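You operate a simulated robot arm through the tools that you are given. There is no shell and no other tool. Be economical: measure what you need, move in short steps, check, and stop when the job is done.

You are at the controls of a simulated robot arm. One attempt, no reset.

Task
Fetch the gauge from the coil table and set it on top of the silver foil tray there.

The check looks at the end state, three seconds after you hand in, the way a careful person would. Anything else that was tipped, shoved, dropped, spilled or broken makes it a failure.

Robot
A 7-joint arm with a two-finger parallel gripper, fixed in place. Base frame: the origin is at the foot of the arm, x ahead of it, y to its left, z up; the work surface is at about z = 620. Units: mm, degrees, N and s.
With the tool pointing down near the work surface it reaches from about 200 to 660 mm from the base axis. Its first joint turns from -66.0 to 66.0 degrees. Payload 1.57 kg.
The TCP is the grasp point between the finger pads, 30 mm short of the fingertips. In the tool frame z runs along the fingers and y along their closing line. Largest opening 110 mm; finger width 24, thickness 12; the body of the gripper, 48 by 112 mm, starts 78 mm behind the TCP.
Orientation is that of the tool frame in the base frame, as a unit quaternion [x, y, z, w]. With the fingers straight down and closing along the base's y, the tool's x points along the base's -x, its y along +y and its z along -z.

Tools
- The arm moves only by the tool step_arm. Its argument "steps" is a list of rows, each a list of 7 numbers: the shift along the tool's x, y, z in units of 200 mm (1.0 is 200 mm), then the turn, a rotation vector about the tool's x, y, z in units of 180 degrees (1.0 is 180 degrees), then the finger opening in mm, from 0 to 110. In form: [[dx, dy, dz, wx, wy, wz, hand], ...]. A call has 1 to 12 rows; each row is the pose to reach, as a shift and turn from the pose commanded when the call began, along the tool's axes at that moment. A call with a number of a shift or a turn outside -1 to 1 is refused whole. Each row takes 0.2 s and may step no farther than 50 mm and 8.6 degrees from the row before; otherwise, or with a gripper value out of range, the whole call is refused. Where a pose cannot be reached the arm comes as near as it can. A force on the tool above 40 N (or 10 N above the force at the start of the call, whichever is more), or a blocked arm, ends the call early, and 0.2 s more pass. The fingers move at their own pace (about 108 mm/s each) and stop on an object; they squeeze with about 42 N. The grip force told is the motor's: it shows also when the fingers shut on nothing. Time passes only in rows, and 0.2 s behind the last, so rows that repeat a pose let the fingers close. The reply holds the time, the measured pose of the TCP, the force on the tool along the base axes, the opening and the grip force, in the units named above and with some noise, and new pictures: "views" is both (left out), scene, wrist or none.
- Cameras (640 x 400 px; columns grow to the right, rows downward): "scene" is fixed at [156, -410.7, 1375.2]; the picture's right is [0.71, -0.70, 0.00], its down [-0.61, -0.63, -0.48] and it looks along [0.34, 0.34, -0.88] (base axes); focal length 336 px, centre (320, 200). "wrist" rides on the gripper at [-36, 0, -80] in the tool frame; the picture's right is [0.00, -1.00, 0.00], its down [0.97, 0.00, -0.24] and it looks along [0.24, 0.00, 0.97] (tool axes); focal length 218 px, centre (320, 200). There is no depth. A picture from a camera that has moved, and an enlarged one, comes with that camera's place and axes in the base frame and with its lens. The place of the scene camera against the robot may be out by one fixed shift of up to 12 mm in any direction.
- enlarge(camera, box): a new picture of the part [left, top, right, bottom] of that camera's present view, enlarged. It takes no simulated time.
- close_job(): hands the job in; it is judged then, once.

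Go step by step. Nothing tells you positions but the pictures and the camera data: compare them with the known pose of the tool, close in by small moves and look again before you grip or let go. The budget is 90 turns and 170 pictures, counting those below and the enlarged ones. Unless the task says otherwise, let go and move clear before handing in, and close with one line.

The tools are called after "Request:" as a command line: name --pt "numbers of a row" for each row, then --argument value for the rest, lists and objects as JSON in quotes. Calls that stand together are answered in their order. step_arm: Moves the arm, as the interface text tells. Its arguments: {"type":"object","properties":{"steps":{"type":"array"},"views":{"type":"string","enum":["both","scene","wrist","none"]}},"required":["steps"]} The other tools are called the same way: enlarge (camera, box) takes an enlarged picture of a part of a camera's view; close_job () hands the job in.

At the start:

```text
clock: 0.0
tool_pos: [463.7, -106.6, 857.8]
orientation: [0.0, 1.0, 0.001, 0.0]
ft_force: [-0.1, -0.8, 0.2]
finger_gap: 110.0
grasp_force: 0.1
```

scene: 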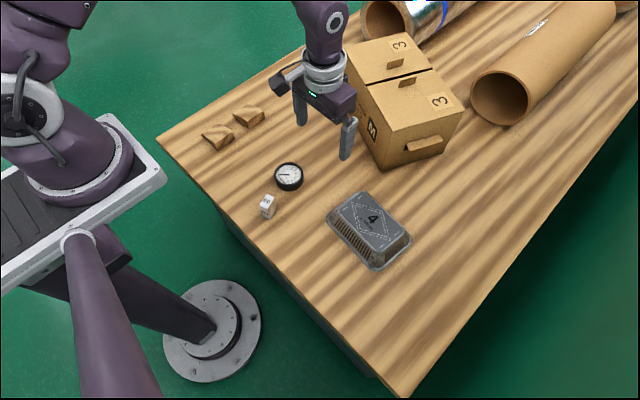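
wrist: 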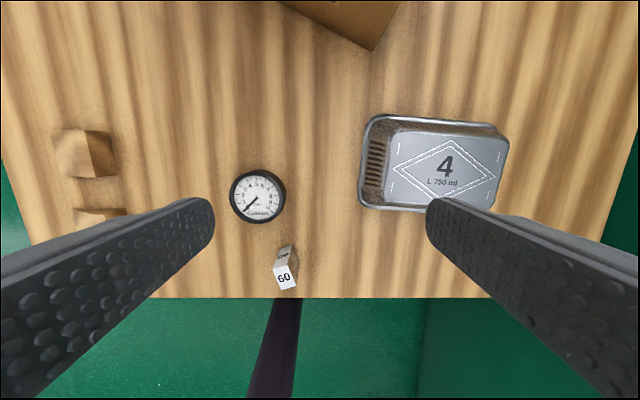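

I see the dial gauge lying face up at about (432, -18), and the foil tray, with a lidded flat top, at about (478, -264). I'll zoom in to judge their shape and height.

Request:
enlarge --camera "scene" --box '[240, 140, 340, 220]'

Request:
enlarge --camera "scene" --box '[310, 175, 430, 285]'

Request:
enlarge --camera "wrist" --box '[210, 150, 320, 300]'

```text
5.00 times, centred on (290, 180) of scene
camera zoom: at [156.0, -410.7, 1375.2], right [0.71, -0.7, 0.0], down [-0.61, -0.63, -0.48], along [0.34, 0.34, -0.88], focal length 1681 px, centre (470, 300)
```

zoom: 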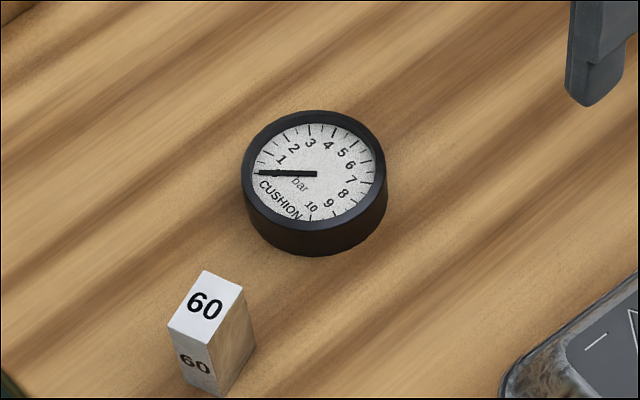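

```text
3.64 times, centred on (370, 230) of scene
camera zoom: at [156.0, -410.7, 1375.2], right [0.71, -0.7, 0.0], down [-0.61, -0.63, -0.48], along [0.34, 0.34, -0.88], focal length 1222 px, centre (138, 91)
```

zoom: 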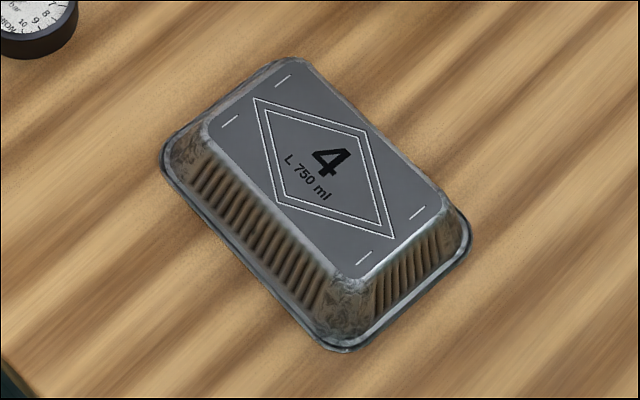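

```text
2.67 times, centred on (265, 225) of wrist
camera zoom: at [501.8, -107.7, 937.3], right [0.0, -1.0, 0.0], down [-0.97, 0.0, 0.24], along [-0.24, 0.0, -0.97], focal length 582 px, centre (467, 133)
```

zoom: 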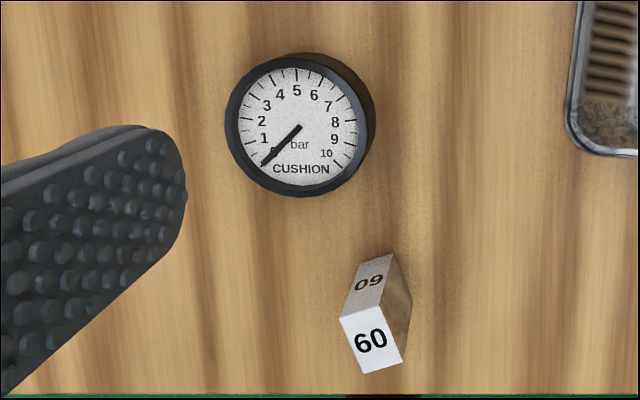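

The gauge is a disc about 70 mm across and 28 mm tall, and the tray is upside down with a flat top. I'll move above the gauge at a safe height and look again.

Request:
step_arm --pt "0.04 0.11 0.12 0 0 0 110" --pt "0.08 0.22 0.24 0 0 0 110" --pt "0.12 0.33 0.36 0 0 0 110" --pt "0.159 0.443 0.49 0 0 0 110" --pt "0.159 0.443 0.49 0 0 0 110"

```text
clock: 1.2
tool_pos: [431.9, -18.4, 757.5]
orientation: [0.0, 1.0, 0.0, 0.0]
ft_force: [0.5, 0.9, -0.2]
finger_gap: 110.0
grasp_force: 0.0
camera wrist: at [469.6, -18.9, 839.3], right [0.0, -1.0, 0.0], down [-0.97, 0.0, 0.24], along [-0.24, 0.0, -0.97], focal length 218 px, centre (320, 200)
```

scene: 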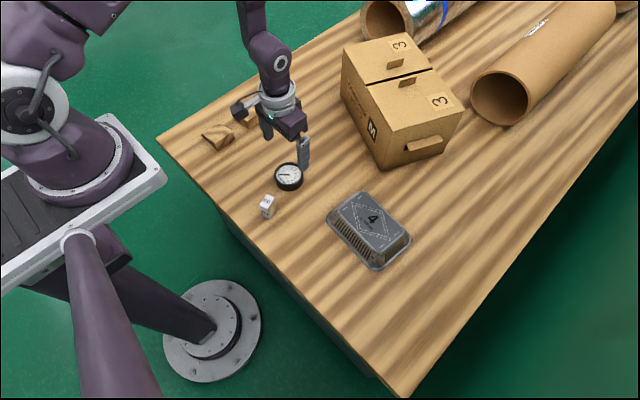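
wrist: 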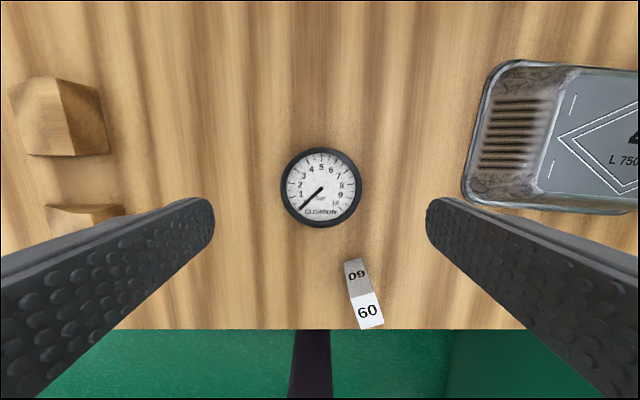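

The gauge is centred between the fingers at (432, -18), and the cube at about (322, -65) is clear of them. I'll lower until the fingertips are about 5 mm above the table.

Request:
step_arm --pt "0 0 0.15 0 0 0 110" --pt "0 0 0.3 0 0 0 110" --pt "0 0 0.42 0 0 0 110" --pt "0 0 0.48 0 0 0 110" --pt "0 0 0.51 0 0 0 110" --pt "0 0 0.51 0 0 0 110"

```text
clock: 2.6
tool_pos: [432.1, -19.4, 656.4]
orientation: [-0.001, 1.0, 0.0, 0.0]
ft_force: [-0.1, 0.4, -0.4]
finger_gap: 110.3
grasp_force: 0.0
camera wrist: at [469.0, -19.0, 736.7], right [0.0, -1.0, 0.0], down [-0.97, 0.0, 0.24], along [-0.24, 0.0, -0.97], focal length 218 px, centre (320, 200)
```

scene: 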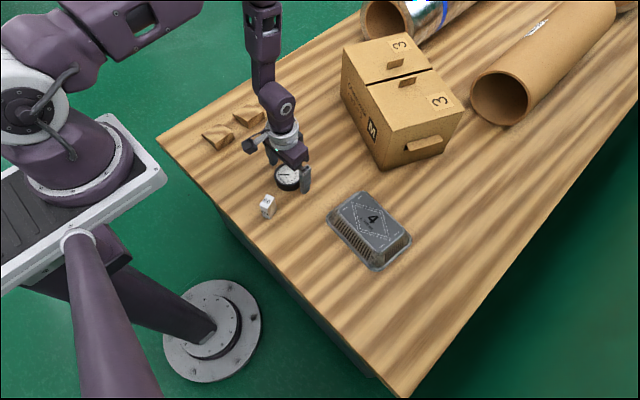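
wrist: 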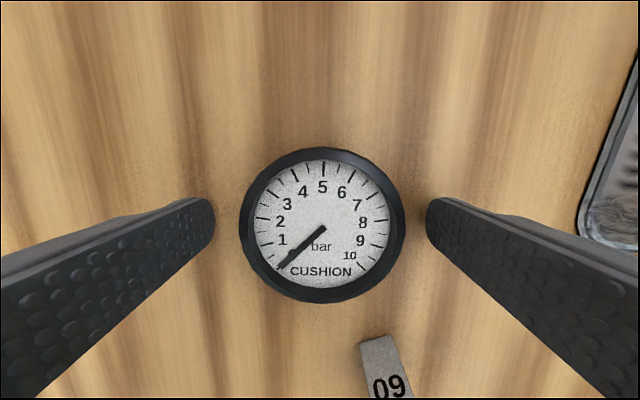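

The gauge's centre is about 3 mm further out in x than the finger line. I'll shift by that much and close.

Request:
step_arm --pt "-0.013 0 0 0 0 0 110" --pt "-0.013 0 0 0 0 0 85" --pt "-0.013 0 0 0 0 0 74" --pt "-0.013 0 0 0 0 0 66" --pt "-0.013 0 0 0 0 0 60" --pt "-0.013 0 0 0 0 0 60" --pt "-0.013 0 0 0 0 0 60"

```text
clock: 4.2
tool_pos: [434.0, -20.0, 656.6]
orientation: [0.001, 1.0, 0.001, 0.0]
ft_force: [-0.6, 0.9, 2.7]
finger_gap: 74.0
grasp_force: 42.1
camera wrist: at [471.9, -19.5, 737.0], right [0.0, -1.0, 0.0], down [-0.97, 0.0, 0.24], along [-0.24, 0.0, -0.97], focal length 218 px, centre (320, 200)
```

scene: 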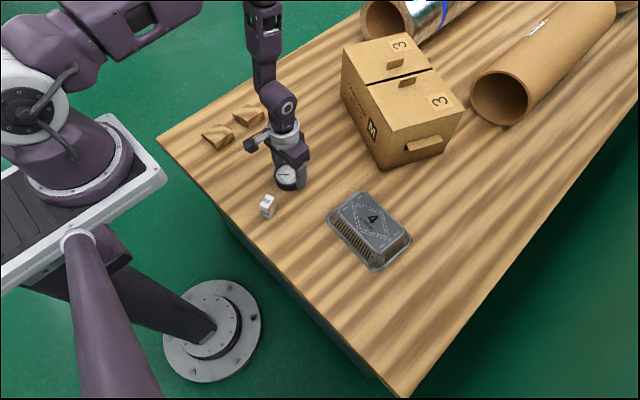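
wrist: 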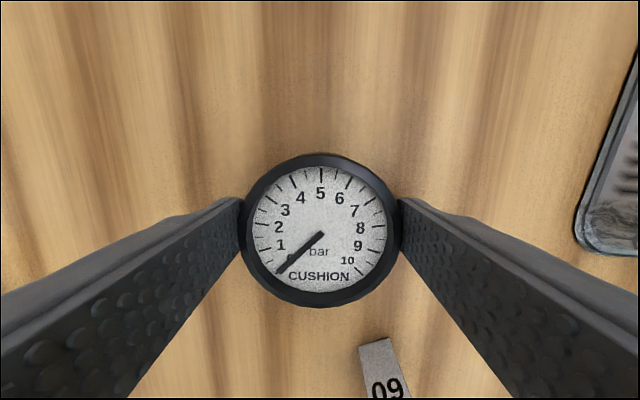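

The fingers have stopped on the gauge with a 74 mm gap and full grip force. I'll lift it straight up about 110 mm.

Request:
step_arm --pt "0 0 -0.05 0 0 0 60" --pt "0 0 -0.15 0 0 0 60" --pt "0 0 -0.3 0 0 0 60" --pt "0 0 -0.45 0 0 0 60" --pt "0 0 -0.55 0 0 0 60" --pt "0 0 -0.55 0 0 0 60"

```text
clock: 5.6
tool_pos: [435.6, -18.9, 766.3]
orientation: [-0.001, 1.0, 0.0, 0.0]
ft_force: [0.3, 0.5, 0.4]
finger_gap: 60.2
grasp_force: 0.1
camera wrist: at [472.8, -19.6, 847.3], right [0.0, -1.0, 0.0], down [-0.97, 0.0, 0.24], along [-0.24, 0.0, -0.97], focal length 218 px, centre (320, 200)
```

scene: 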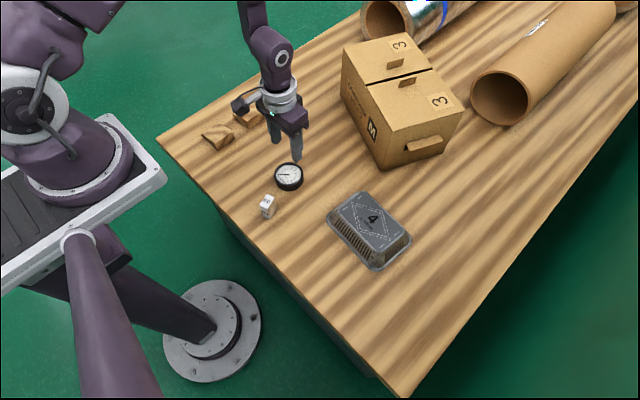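
wrist: 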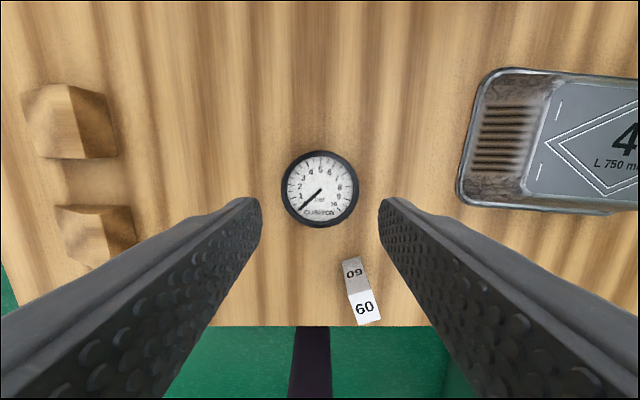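

The gauge slipped out of the fingers during the lift and seems to be back flat in its old spot. I'll look closely before gripping it again.

Request:
enlarge --camera "scene" --box '[250, 145, 330, 215]'

Request:
enlarge --camera "wrist" --box '[260, 130, 400, 240]'

```text
5.71 times, centred on (290, 180) of scene
camera zoom: at [156.0, -410.7, 1375.2], right [0.71, -0.7, 0.0], down [-0.61, -0.63, -0.48], along [0.34, 0.34, -0.88], focal length 1921 px, centre (491, 314)
```

zoom: 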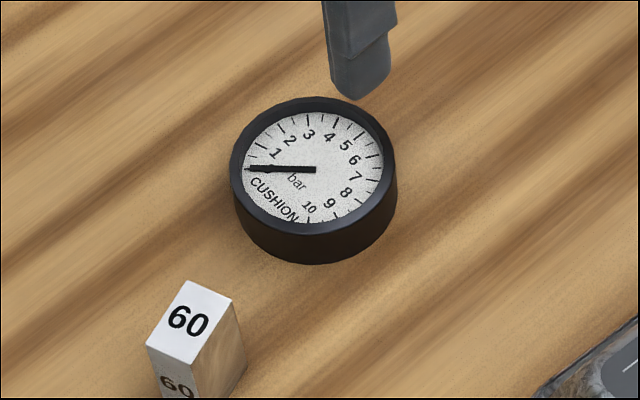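

```text
3.64 times, centred on (330, 185) of wrist
camera zoom: at [472.8, -19.6, 847.3], right [0.0, -1.0, 0.0], down [-0.97, 0.0, 0.24], along [-0.24, 0.0, -0.97], focal length 794 px, centre (284, 254)
```

zoom: 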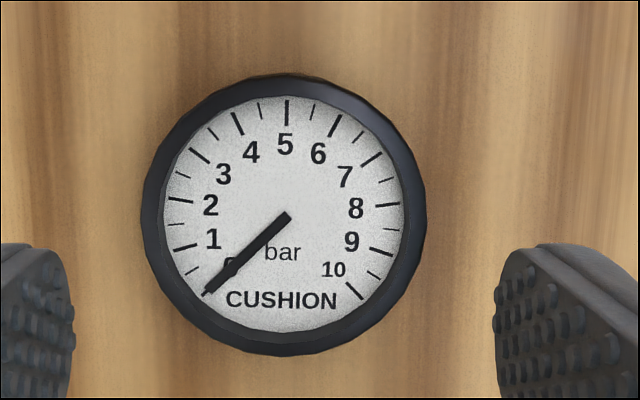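

The gauge is undisturbed: its top is at z of about 645, it is 74 mm across, and it is centred at (434, -19). My hold was shallow, so I'll go down again, about 5 mm deeper than before.

Request:
step_arm --pt "0 0 0 0 0 0 110" --pt "0 0 0.1 0 0 0 110" --pt "0 0 0.25 0 0 0 110" --pt "0 0 0.4 0 0 0 110" --pt "0 0 0.5 0 0 0 110" --pt "0 0 0.55 0 0 0 110" --pt "0 0 0.565 0 0 0 110" --pt "0 0 0.575 0 0 0 110" --pt "0 0 0.575 0 0 0 110"

```text
clock: 7.6
tool_pos: [437.2, -19.2, 650.9]
orientation: [0.0, 1.0, 0.0, 0.0]
ft_force: [-0.5, -1.1, 0.2]
finger_gap: 110.0
grasp_force: 0.1
camera wrist: at [472.8, -19.5, 731.3], right [0.0, -1.0, 0.0], down [-0.97, 0.0, 0.24], along [-0.24, 0.0, -0.97], focal length 218 px, centre (320, 200)
```

scene: 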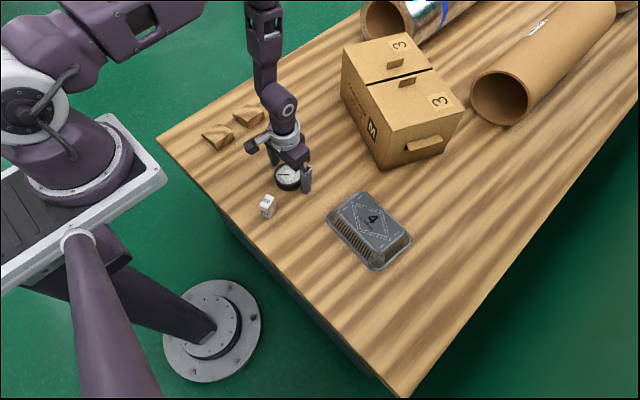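
wrist: 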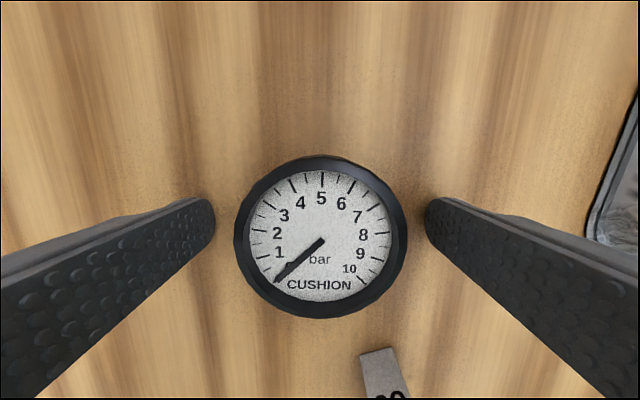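

The fingertips are about 1 mm above the table and straddle the gauge evenly. I'll close fully and then raise only a few millimetres as a test.

Request:
step_arm --pt "0 0 0 0 0 0 90" --pt "0 0 0 0 0 0 76" --pt "0 0 0 0 0 0 60" --pt "0 0 0 0 0 0 40" --pt "0 0 0 0 0 0 40" --pt "0 0 0 0 0 0 40" --views "none"

Request:
step_arm --pt "0 0 -0.01 0 0 0 40" --pt "0 0 -0.025 0 0 0 40" --pt "0 0 -0.04 0 0 0 40" --pt "0 0 -0.05 0 0 0 40" --pt "0 0 -0.05 0 0 0 40"

```text
clock: 9.0
tool_pos: [434.8, -18.9, 651.3]
orientation: [0.0, 1.0, 0.0, 0.001]
ft_force: [-0.2, 0.8, 1.1]
finger_gap: 73.7
grasp_force: 41.9
```

```text
clock: 10.2
tool_pos: [435.5, -19.1, 662.0]
orientation: [0.0, 1.0, 0.0, 0.0]
ft_force: [0.4, 0.8, -0.1]
finger_gap: 73.6
grasp_force: 41.5
camera wrist: at [473.0, -19.5, 742.0], right [0.0, -1.0, 0.0], down [-0.97, 0.0, 0.24], along [-0.24, 0.0, -0.97], focal length 218 px, centre (320, 200)
```

scene: 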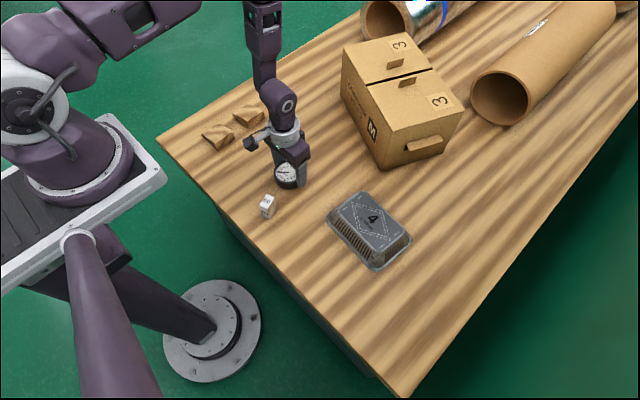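
wrist: 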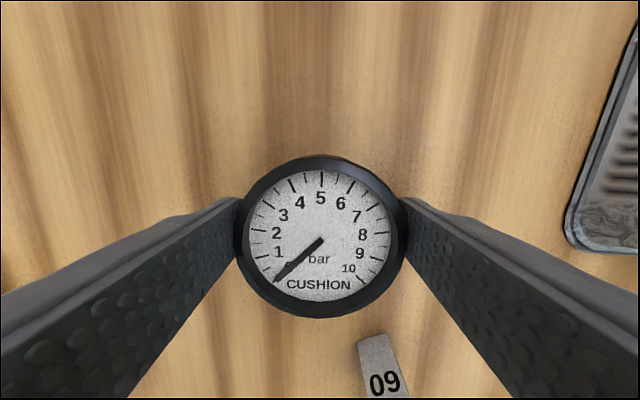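

The gauge looks the same size in the wrist view, so it is rising with the fingers this time. I'll go up slowly and watch for creep.

Request:
step_arm --pt "0 0 -0.02 0 0 0 40" --pt "0 0 -0.05 0 0 0 40" --pt "0 0 -0.08 0 0 0 40" --pt "0 0 -0.11 0 0 0 40" --pt "0 0 -0.14 0 0 0 40" --pt "0 0 -0.16 0 0 0 40" --pt "0 0 -0.17 0 0 0 40"

```text
clock: 11.8
tool_pos: [434.4, -19.0, 695.6]
orientation: [-0.001, 1.0, 0.0, 0.001]
ft_force: [-0.8, 0.1, -1.8]
finger_gap: 73.7
grasp_force: 42.1
camera wrist: at [472.4, -19.8, 775.3], right [0.0, -1.0, 0.0], down [-0.97, 0.0, 0.24], along [-0.24, 0.0, -0.97], focal length 218 px, centre (320, 200)
```

scene: 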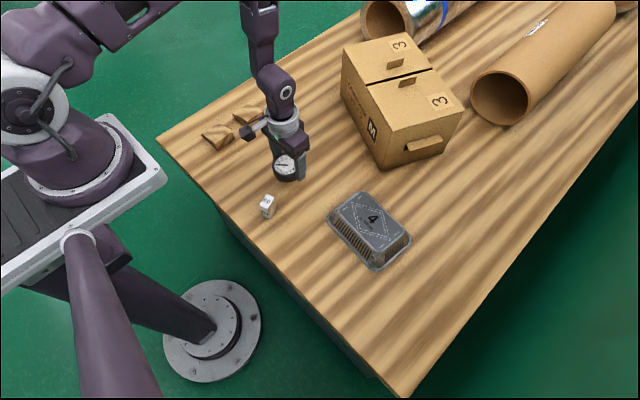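
wrist: 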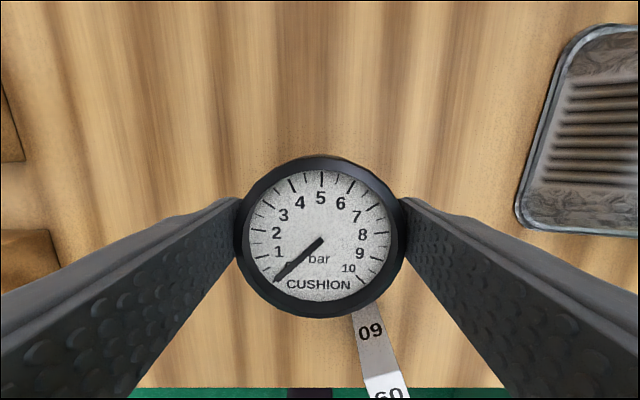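

The hold is firm with no creep. I'll raise the gauge further and move gently partway toward the tray to measure it.

Request:
step_arm --pt "0 0 -0.03 0 0 0 40" --pt "0 0 -0.09 0 0 0 40" --pt "0 0 -0.17 0 0 0 40" --pt "0 0 -0.25 0 0 0 40" --pt "0 0 -0.33 0 0 0 40" --pt "-0.01 -0.04 -0.37 0 0 0 40" --pt "-0.04 -0.12 -0.38 0 0 0 40" --pt "-0.08 -0.22 -0.38 0 0 0 40" --pt "-0.12 -0.32 -0.38 0 0 0 40" --pt "-0.16 -0.41 -0.38 0 0 0 40" --pt "-0.19 -0.47 -0.38 0 0 0 40" --pt "-0.2 -0.5 -0.38 0 0 0 40"

```text
clock: 14.4
tool_pos: [473.8, -118.5, 771.9]
orientation: [0.0, 1.0, 0.0, 0.0]
ft_force: [0.4, -0.2, -1.5]
finger_gap: 73.7
grasp_force: 42.7
camera wrist: at [512.5, -118.8, 852.6], right [0.0, -1.0, 0.0], down [-0.97, 0.0, 0.24], along [-0.24, 0.0, -0.97], focal length 218 px, centre (320, 200)
```

scene: 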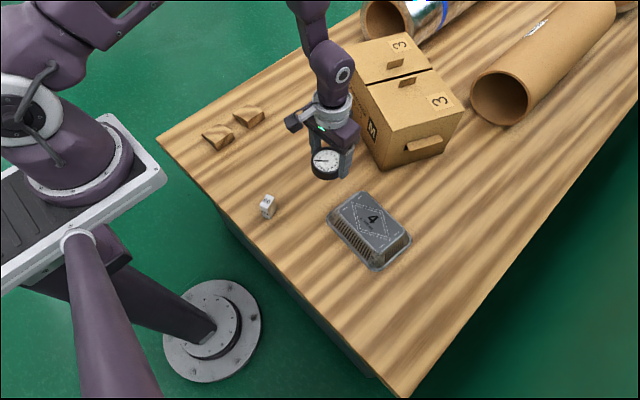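
wrist: 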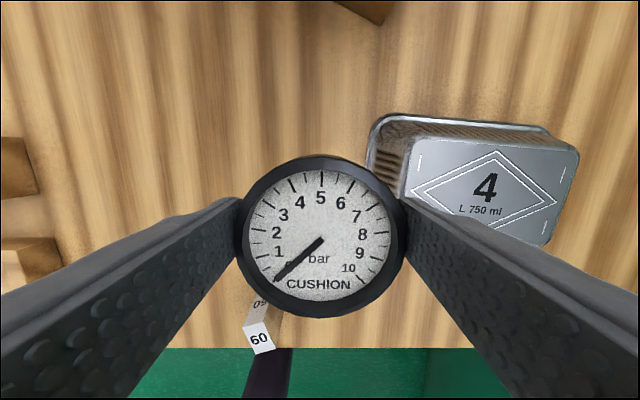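

The tray's top centre works out to about (472, -260), with its top at z of about 668. I'll move above it, leaving about 40 mm of clearance under the gauge.

Request:
step_arm --pt "0 -0.04 0 0 0 0 40" --pt "0.002 -0.12 0 0 0 0 40" --pt "0.005 -0.22 0 0 0 0 40" --pt "0.008 -0.33 0 0 0 0 40" --pt "0.01 -0.44 0 0 0 0 40" --pt "0.013 -0.54 0.01 0 0 0 40" --pt "0.013 -0.62 0.04 0 0 0 40" --pt "0.013 -0.68 0.08 0 0 0 40" --pt "0.013 -0.707 0.12 0 0 0 40" --pt "0.013 -0.707 0.15 0 0 0 40" --pt "0.013 -0.707 0.16 0 0 0 40"

Request:
enlarge --camera "scene" --box '[310, 150, 430, 280]'

```text
clock: 16.8
tool_pos: [472.1, -260.5, 741.1]
orientation: [0.0, 1.0, 0.0, 0.001]
ft_force: [-0.3, -0.4, -1.7]
finger_gap: 73.8
grasp_force: 42.2
camera wrist: at [510.2, -260.3, 820.6], right [0.0, -1.0, 0.0], down [-0.97, 0.0, 0.24], along [-0.24, 0.0, -0.97], focal length 218 px, centre (320, 200)
```

scene: 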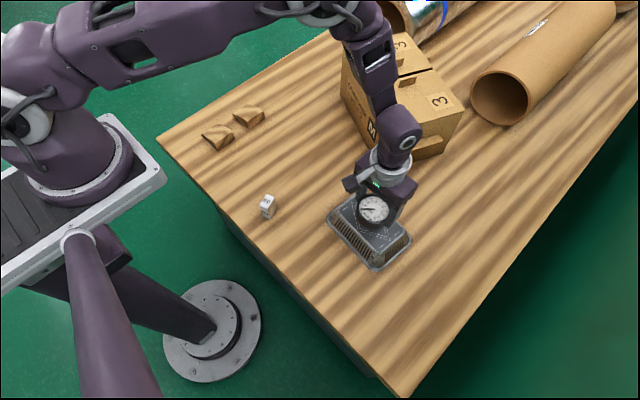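
wrist: 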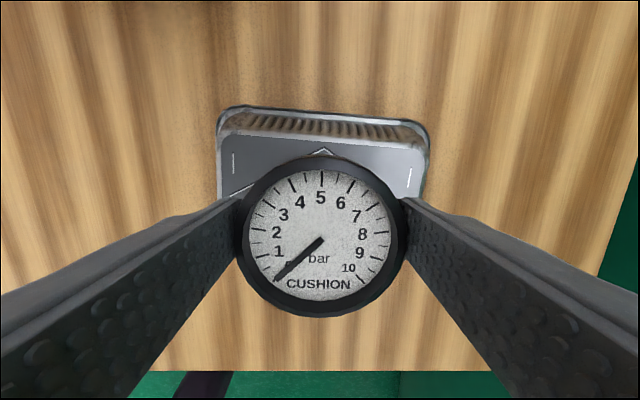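

```text
3.08 times, centred on (370, 215) of scene
camera zoom: at [156.0, -410.7, 1375.2], right [0.71, -0.7, 0.0], down [-0.61, -0.63, -0.48], along [0.34, 0.34, -0.88], focal length 1034 px, centre (166, 154)
```

zoom: 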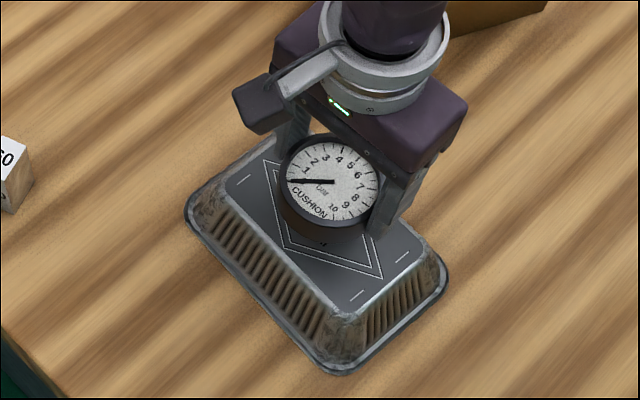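

The gauge is centred over the tray in both views. I'll lower to just above the expected contact height and check.

Request:
step_arm --pt "0 0 0.03 0 0 0 40" --pt "0 0 0.08 0 0 0 40" --pt "0 0 0.12 0 0 0 40" --pt "0 0 0.145 0 0 0 40" --pt "0 0 0.16 0 0 0 40" --pt "0 0 0.16 0 0 0 40"

Request:
enlarge --camera "scene" --box '[320, 180, 420, 270]'

```text
clock: 18.2
tool_pos: [472.3, -260.3, 708.9]
orientation: [0.0, 1.0, 0.0, 0.0]
ft_force: [-0.5, 0.0, -0.8]
finger_gap: 73.6
grasp_force: 42.5
camera wrist: at [510.0, -260.0, 788.2], right [0.0, -1.0, 0.0], down [-0.97, 0.0, 0.24], along [-0.24, 0.0, -0.97], focal length 218 px, centre (320, 200)
```

scene: 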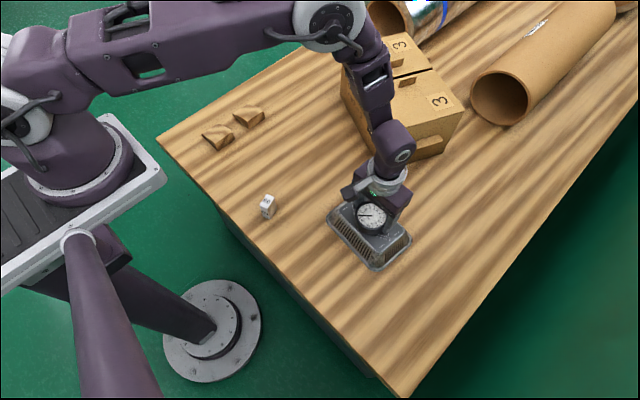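
wrist: 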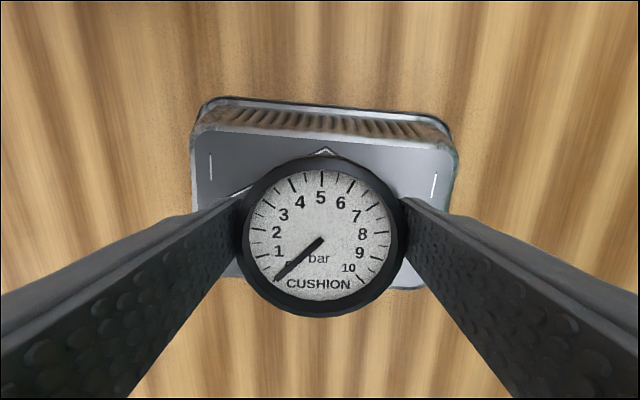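

```text
4.44 times, centred on (370, 225) of scene
camera zoom: at [156.0, -410.7, 1375.2], right [0.71, -0.7, 0.0], down [-0.61, -0.63, -0.48], along [0.34, 0.34, -0.88], focal length 1494 px, centre (98, 89)
```

zoom: 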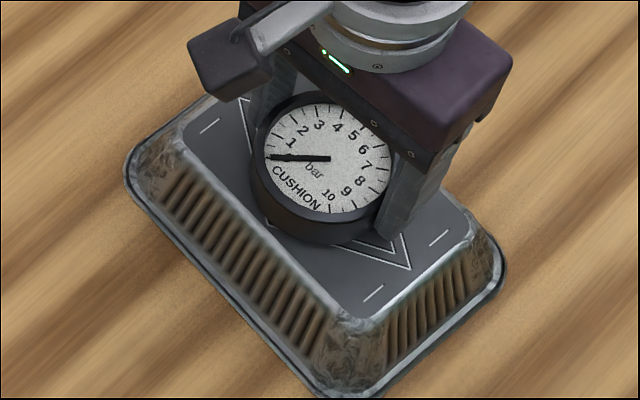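

The marks on the tray put its top at z of about 666, so contact should come near TCP z 697. I'll creep down and watch the force.

Request:
step_arm --pt "0 0 0.01 0 0 0 40" --pt "0 0 0.02 0 0 0 40" --pt "0 0 0.03 0 0 0 40" --pt "0 0 0.04 0 0 0 40" --pt "0 0 0.045 0 0 0 40" --pt "0 0 0.045 0 0 0 40" --views "none"

Request:
step_arm --pt "0 0 0.005 0 0 0 40" --pt "0 0 0.005 0 0 0 40" --views "none"

Request:
enlarge --camera "scene" --box '[320, 180, 420, 270]'

```text
clock: 19.6
tool_pos: [473.3, -261.2, 699.7]
orientation: [0.0, 1.0, -0.001, 0.0]
ft_force: [-2.6, 3.3, 27.7]
finger_gap: 74.0
grasp_force: 41.6
```

```text
clock: 20.1
tool_pos: [473.8, -260.4, 700.1]
orientation: [0.001, 1.0, 0.0, 0.0]
ft_force: [-3.6, 2.9, 16.0]
finger_gap: 74.0
grasp_force: 41.7
stopped in row 2: the force on the tool passed its limit (the readings are from after the stop); the commanded pose is now the measured one
```

```text
4.44 times, centred on (370, 225) of scene
camera zoom: at [155.7, -410.5, 1375.3], right [0.71, -0.7, 0.0], down [-0.61, -0.63, -0.48], along [0.34, 0.34, -0.88], focal length 1494 px, centre (98, 89)
```

zoom: 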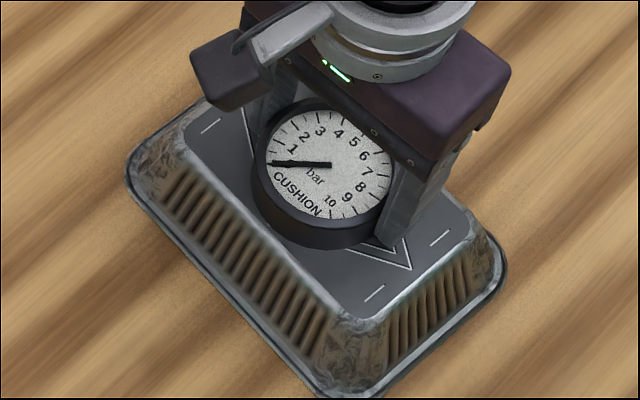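

The gauge rests on the tray and I'm pressing a bit. I'll ease up slightly to take off the load before letting go.

Request:
step_arm --pt "0 0 -0.003 0 0 0 40" --pt "0 0 -0.003 0 0 0 40"

```text
clock: 20.6
tool_pos: [473.9, -261.8, 699.4]
orientation: [0.0, 1.0, -0.001, 0.001]
ft_force: [-2.6, 1.3, 12.1]
finger_gap: 74.1
grasp_force: 42.1
camera wrist: at [511.1, -261.0, 780.0], right [0.0, -1.0, 0.0], down [-0.97, 0.0, 0.24], along [-0.24, 0.0, -0.97], focal length 218 px, centre (320, 200)
```

scene: 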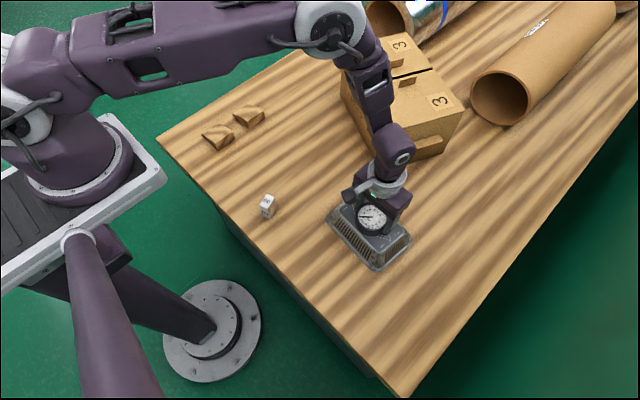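
wrist: 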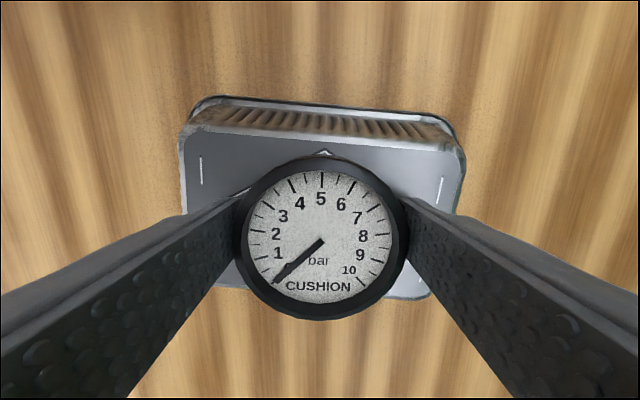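

Request:
step_arm --pt "0 0 -0.004 0 0 0 40" --pt "0 0 -0.004 0 0 0 40" --views "none"

```text
clock: 21.2
tool_pos: [473.4, -260.2, 700.5]
orientation: [0.001, 1.0, 0.0, 0.001]
ft_force: [-0.4, 0.2, -1.0]
finger_gap: 73.8
grasp_force: 41.9
```

The load is off, with the gauge within a fraction of a millimetre of the tray. I'll open the fingers without moving the arm.

Request:
step_arm --pt "0 0 0.001 0 0 0 72" --pt "0 0 0.001 0 0 0 76" --pt "0 0 0.001 0 0 0 84" --pt "0 0 0.001 0 0 0 100" --pt "0 0 0.001 0 0 0 110" --pt "0 0 0.001 0 0 0 110"

```text
clock: 22.6
tool_pos: [473.4, -261.8, 699.7]
orientation: [0.0, 1.0, 0.001, 0.001]
ft_force: [0.8, -0.3, -0.7]
finger_gap: 110.2
grasp_force: 0.0
camera wrist: at [511.2, -261.2, 780.5], right [0.0, -1.0, 0.0], down [-0.97, 0.0, 0.24], along [-0.24, 0.0, -0.97], focal length 218 px, centre (320, 200)
```

scene: 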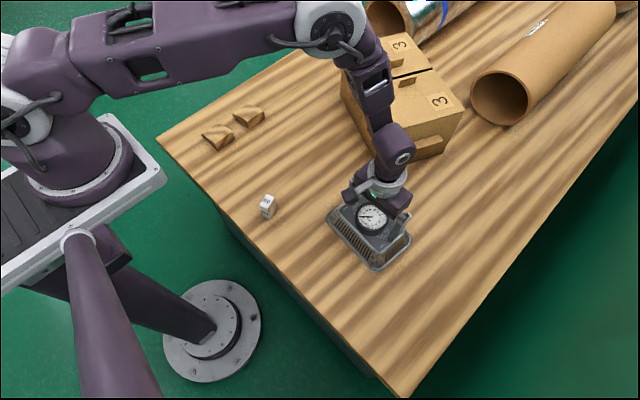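
wrist: 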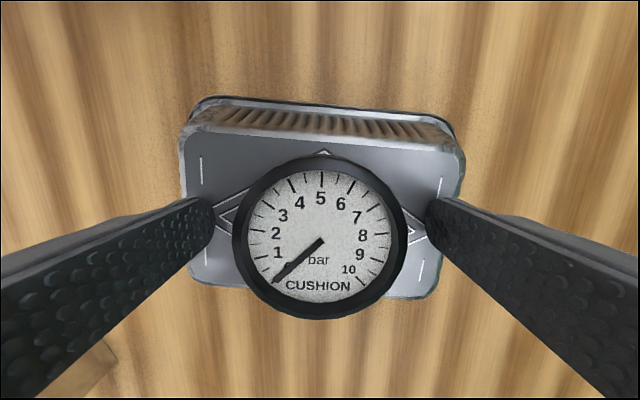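

The gauge sits free and centred on the tray, with the fingers clear on both sides. I'll go straight up.

Request:
step_arm --pt "0 0 -0.03 0 0 0 110" --pt "0 0 -0.1 0 0 0 110" --pt "0 0 -0.25 0 0 0 110" --pt "0 0 -0.45 0 0 0 110" --pt "0 0 -0.65 0 0 0 110" --pt "0 0 -0.75 0 0 0 110" --pt "0 0 -0.75 0 0 0 110"

Request:
enlarge --camera "scene" --box '[320, 180, 420, 270]'

```text
clock: 24.2
tool_pos: [473.9, -261.1, 850.9]
orientation: [0.0, 1.0, 0.0, 0.0]
ft_force: [0.3, -0.5, 0.1]
finger_gap: 109.9
grasp_force: 0.1
camera wrist: at [511.1, -261.1, 931.4], right [0.0, -1.0, 0.0], down [-0.97, 0.0, 0.24], along [-0.24, 0.0, -0.97], focal length 218 px, centre (320, 200)
```

scene: 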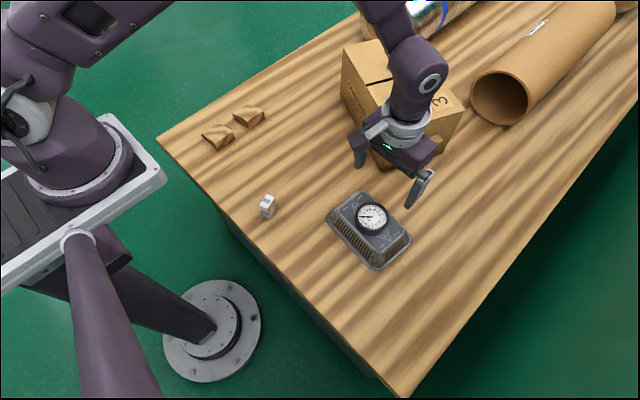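
wrist: 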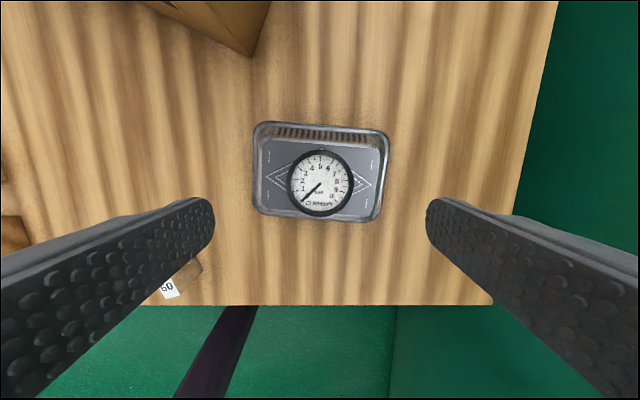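

```text
4.44 times, centred on (370, 225) of scene
camera zoom: at [156.0, -410.7, 1375.2], right [0.71, -0.7, 0.0], down [-0.61, -0.63, -0.48], along [0.34, 0.34, -0.88], focal length 1494 px, centre (98, 89)
```

zoom: 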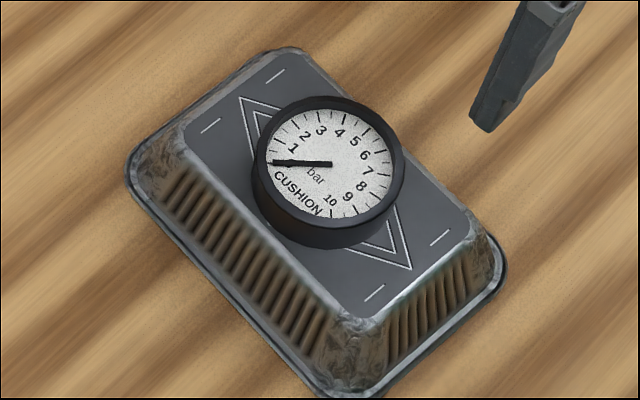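

The gauge rests flat and centred on the tray, nothing else has moved, and the arm is clear. I'm handing in.

Request:
close_job

```text
The job is handed in.
```

The gauge is lying flat and centred on top of the silver foil tray, and the gripper is open and clear; it slipped from the fingers on the first lift and dropped back to its old spot on the table, but showed no visible damage, and the second grip held.
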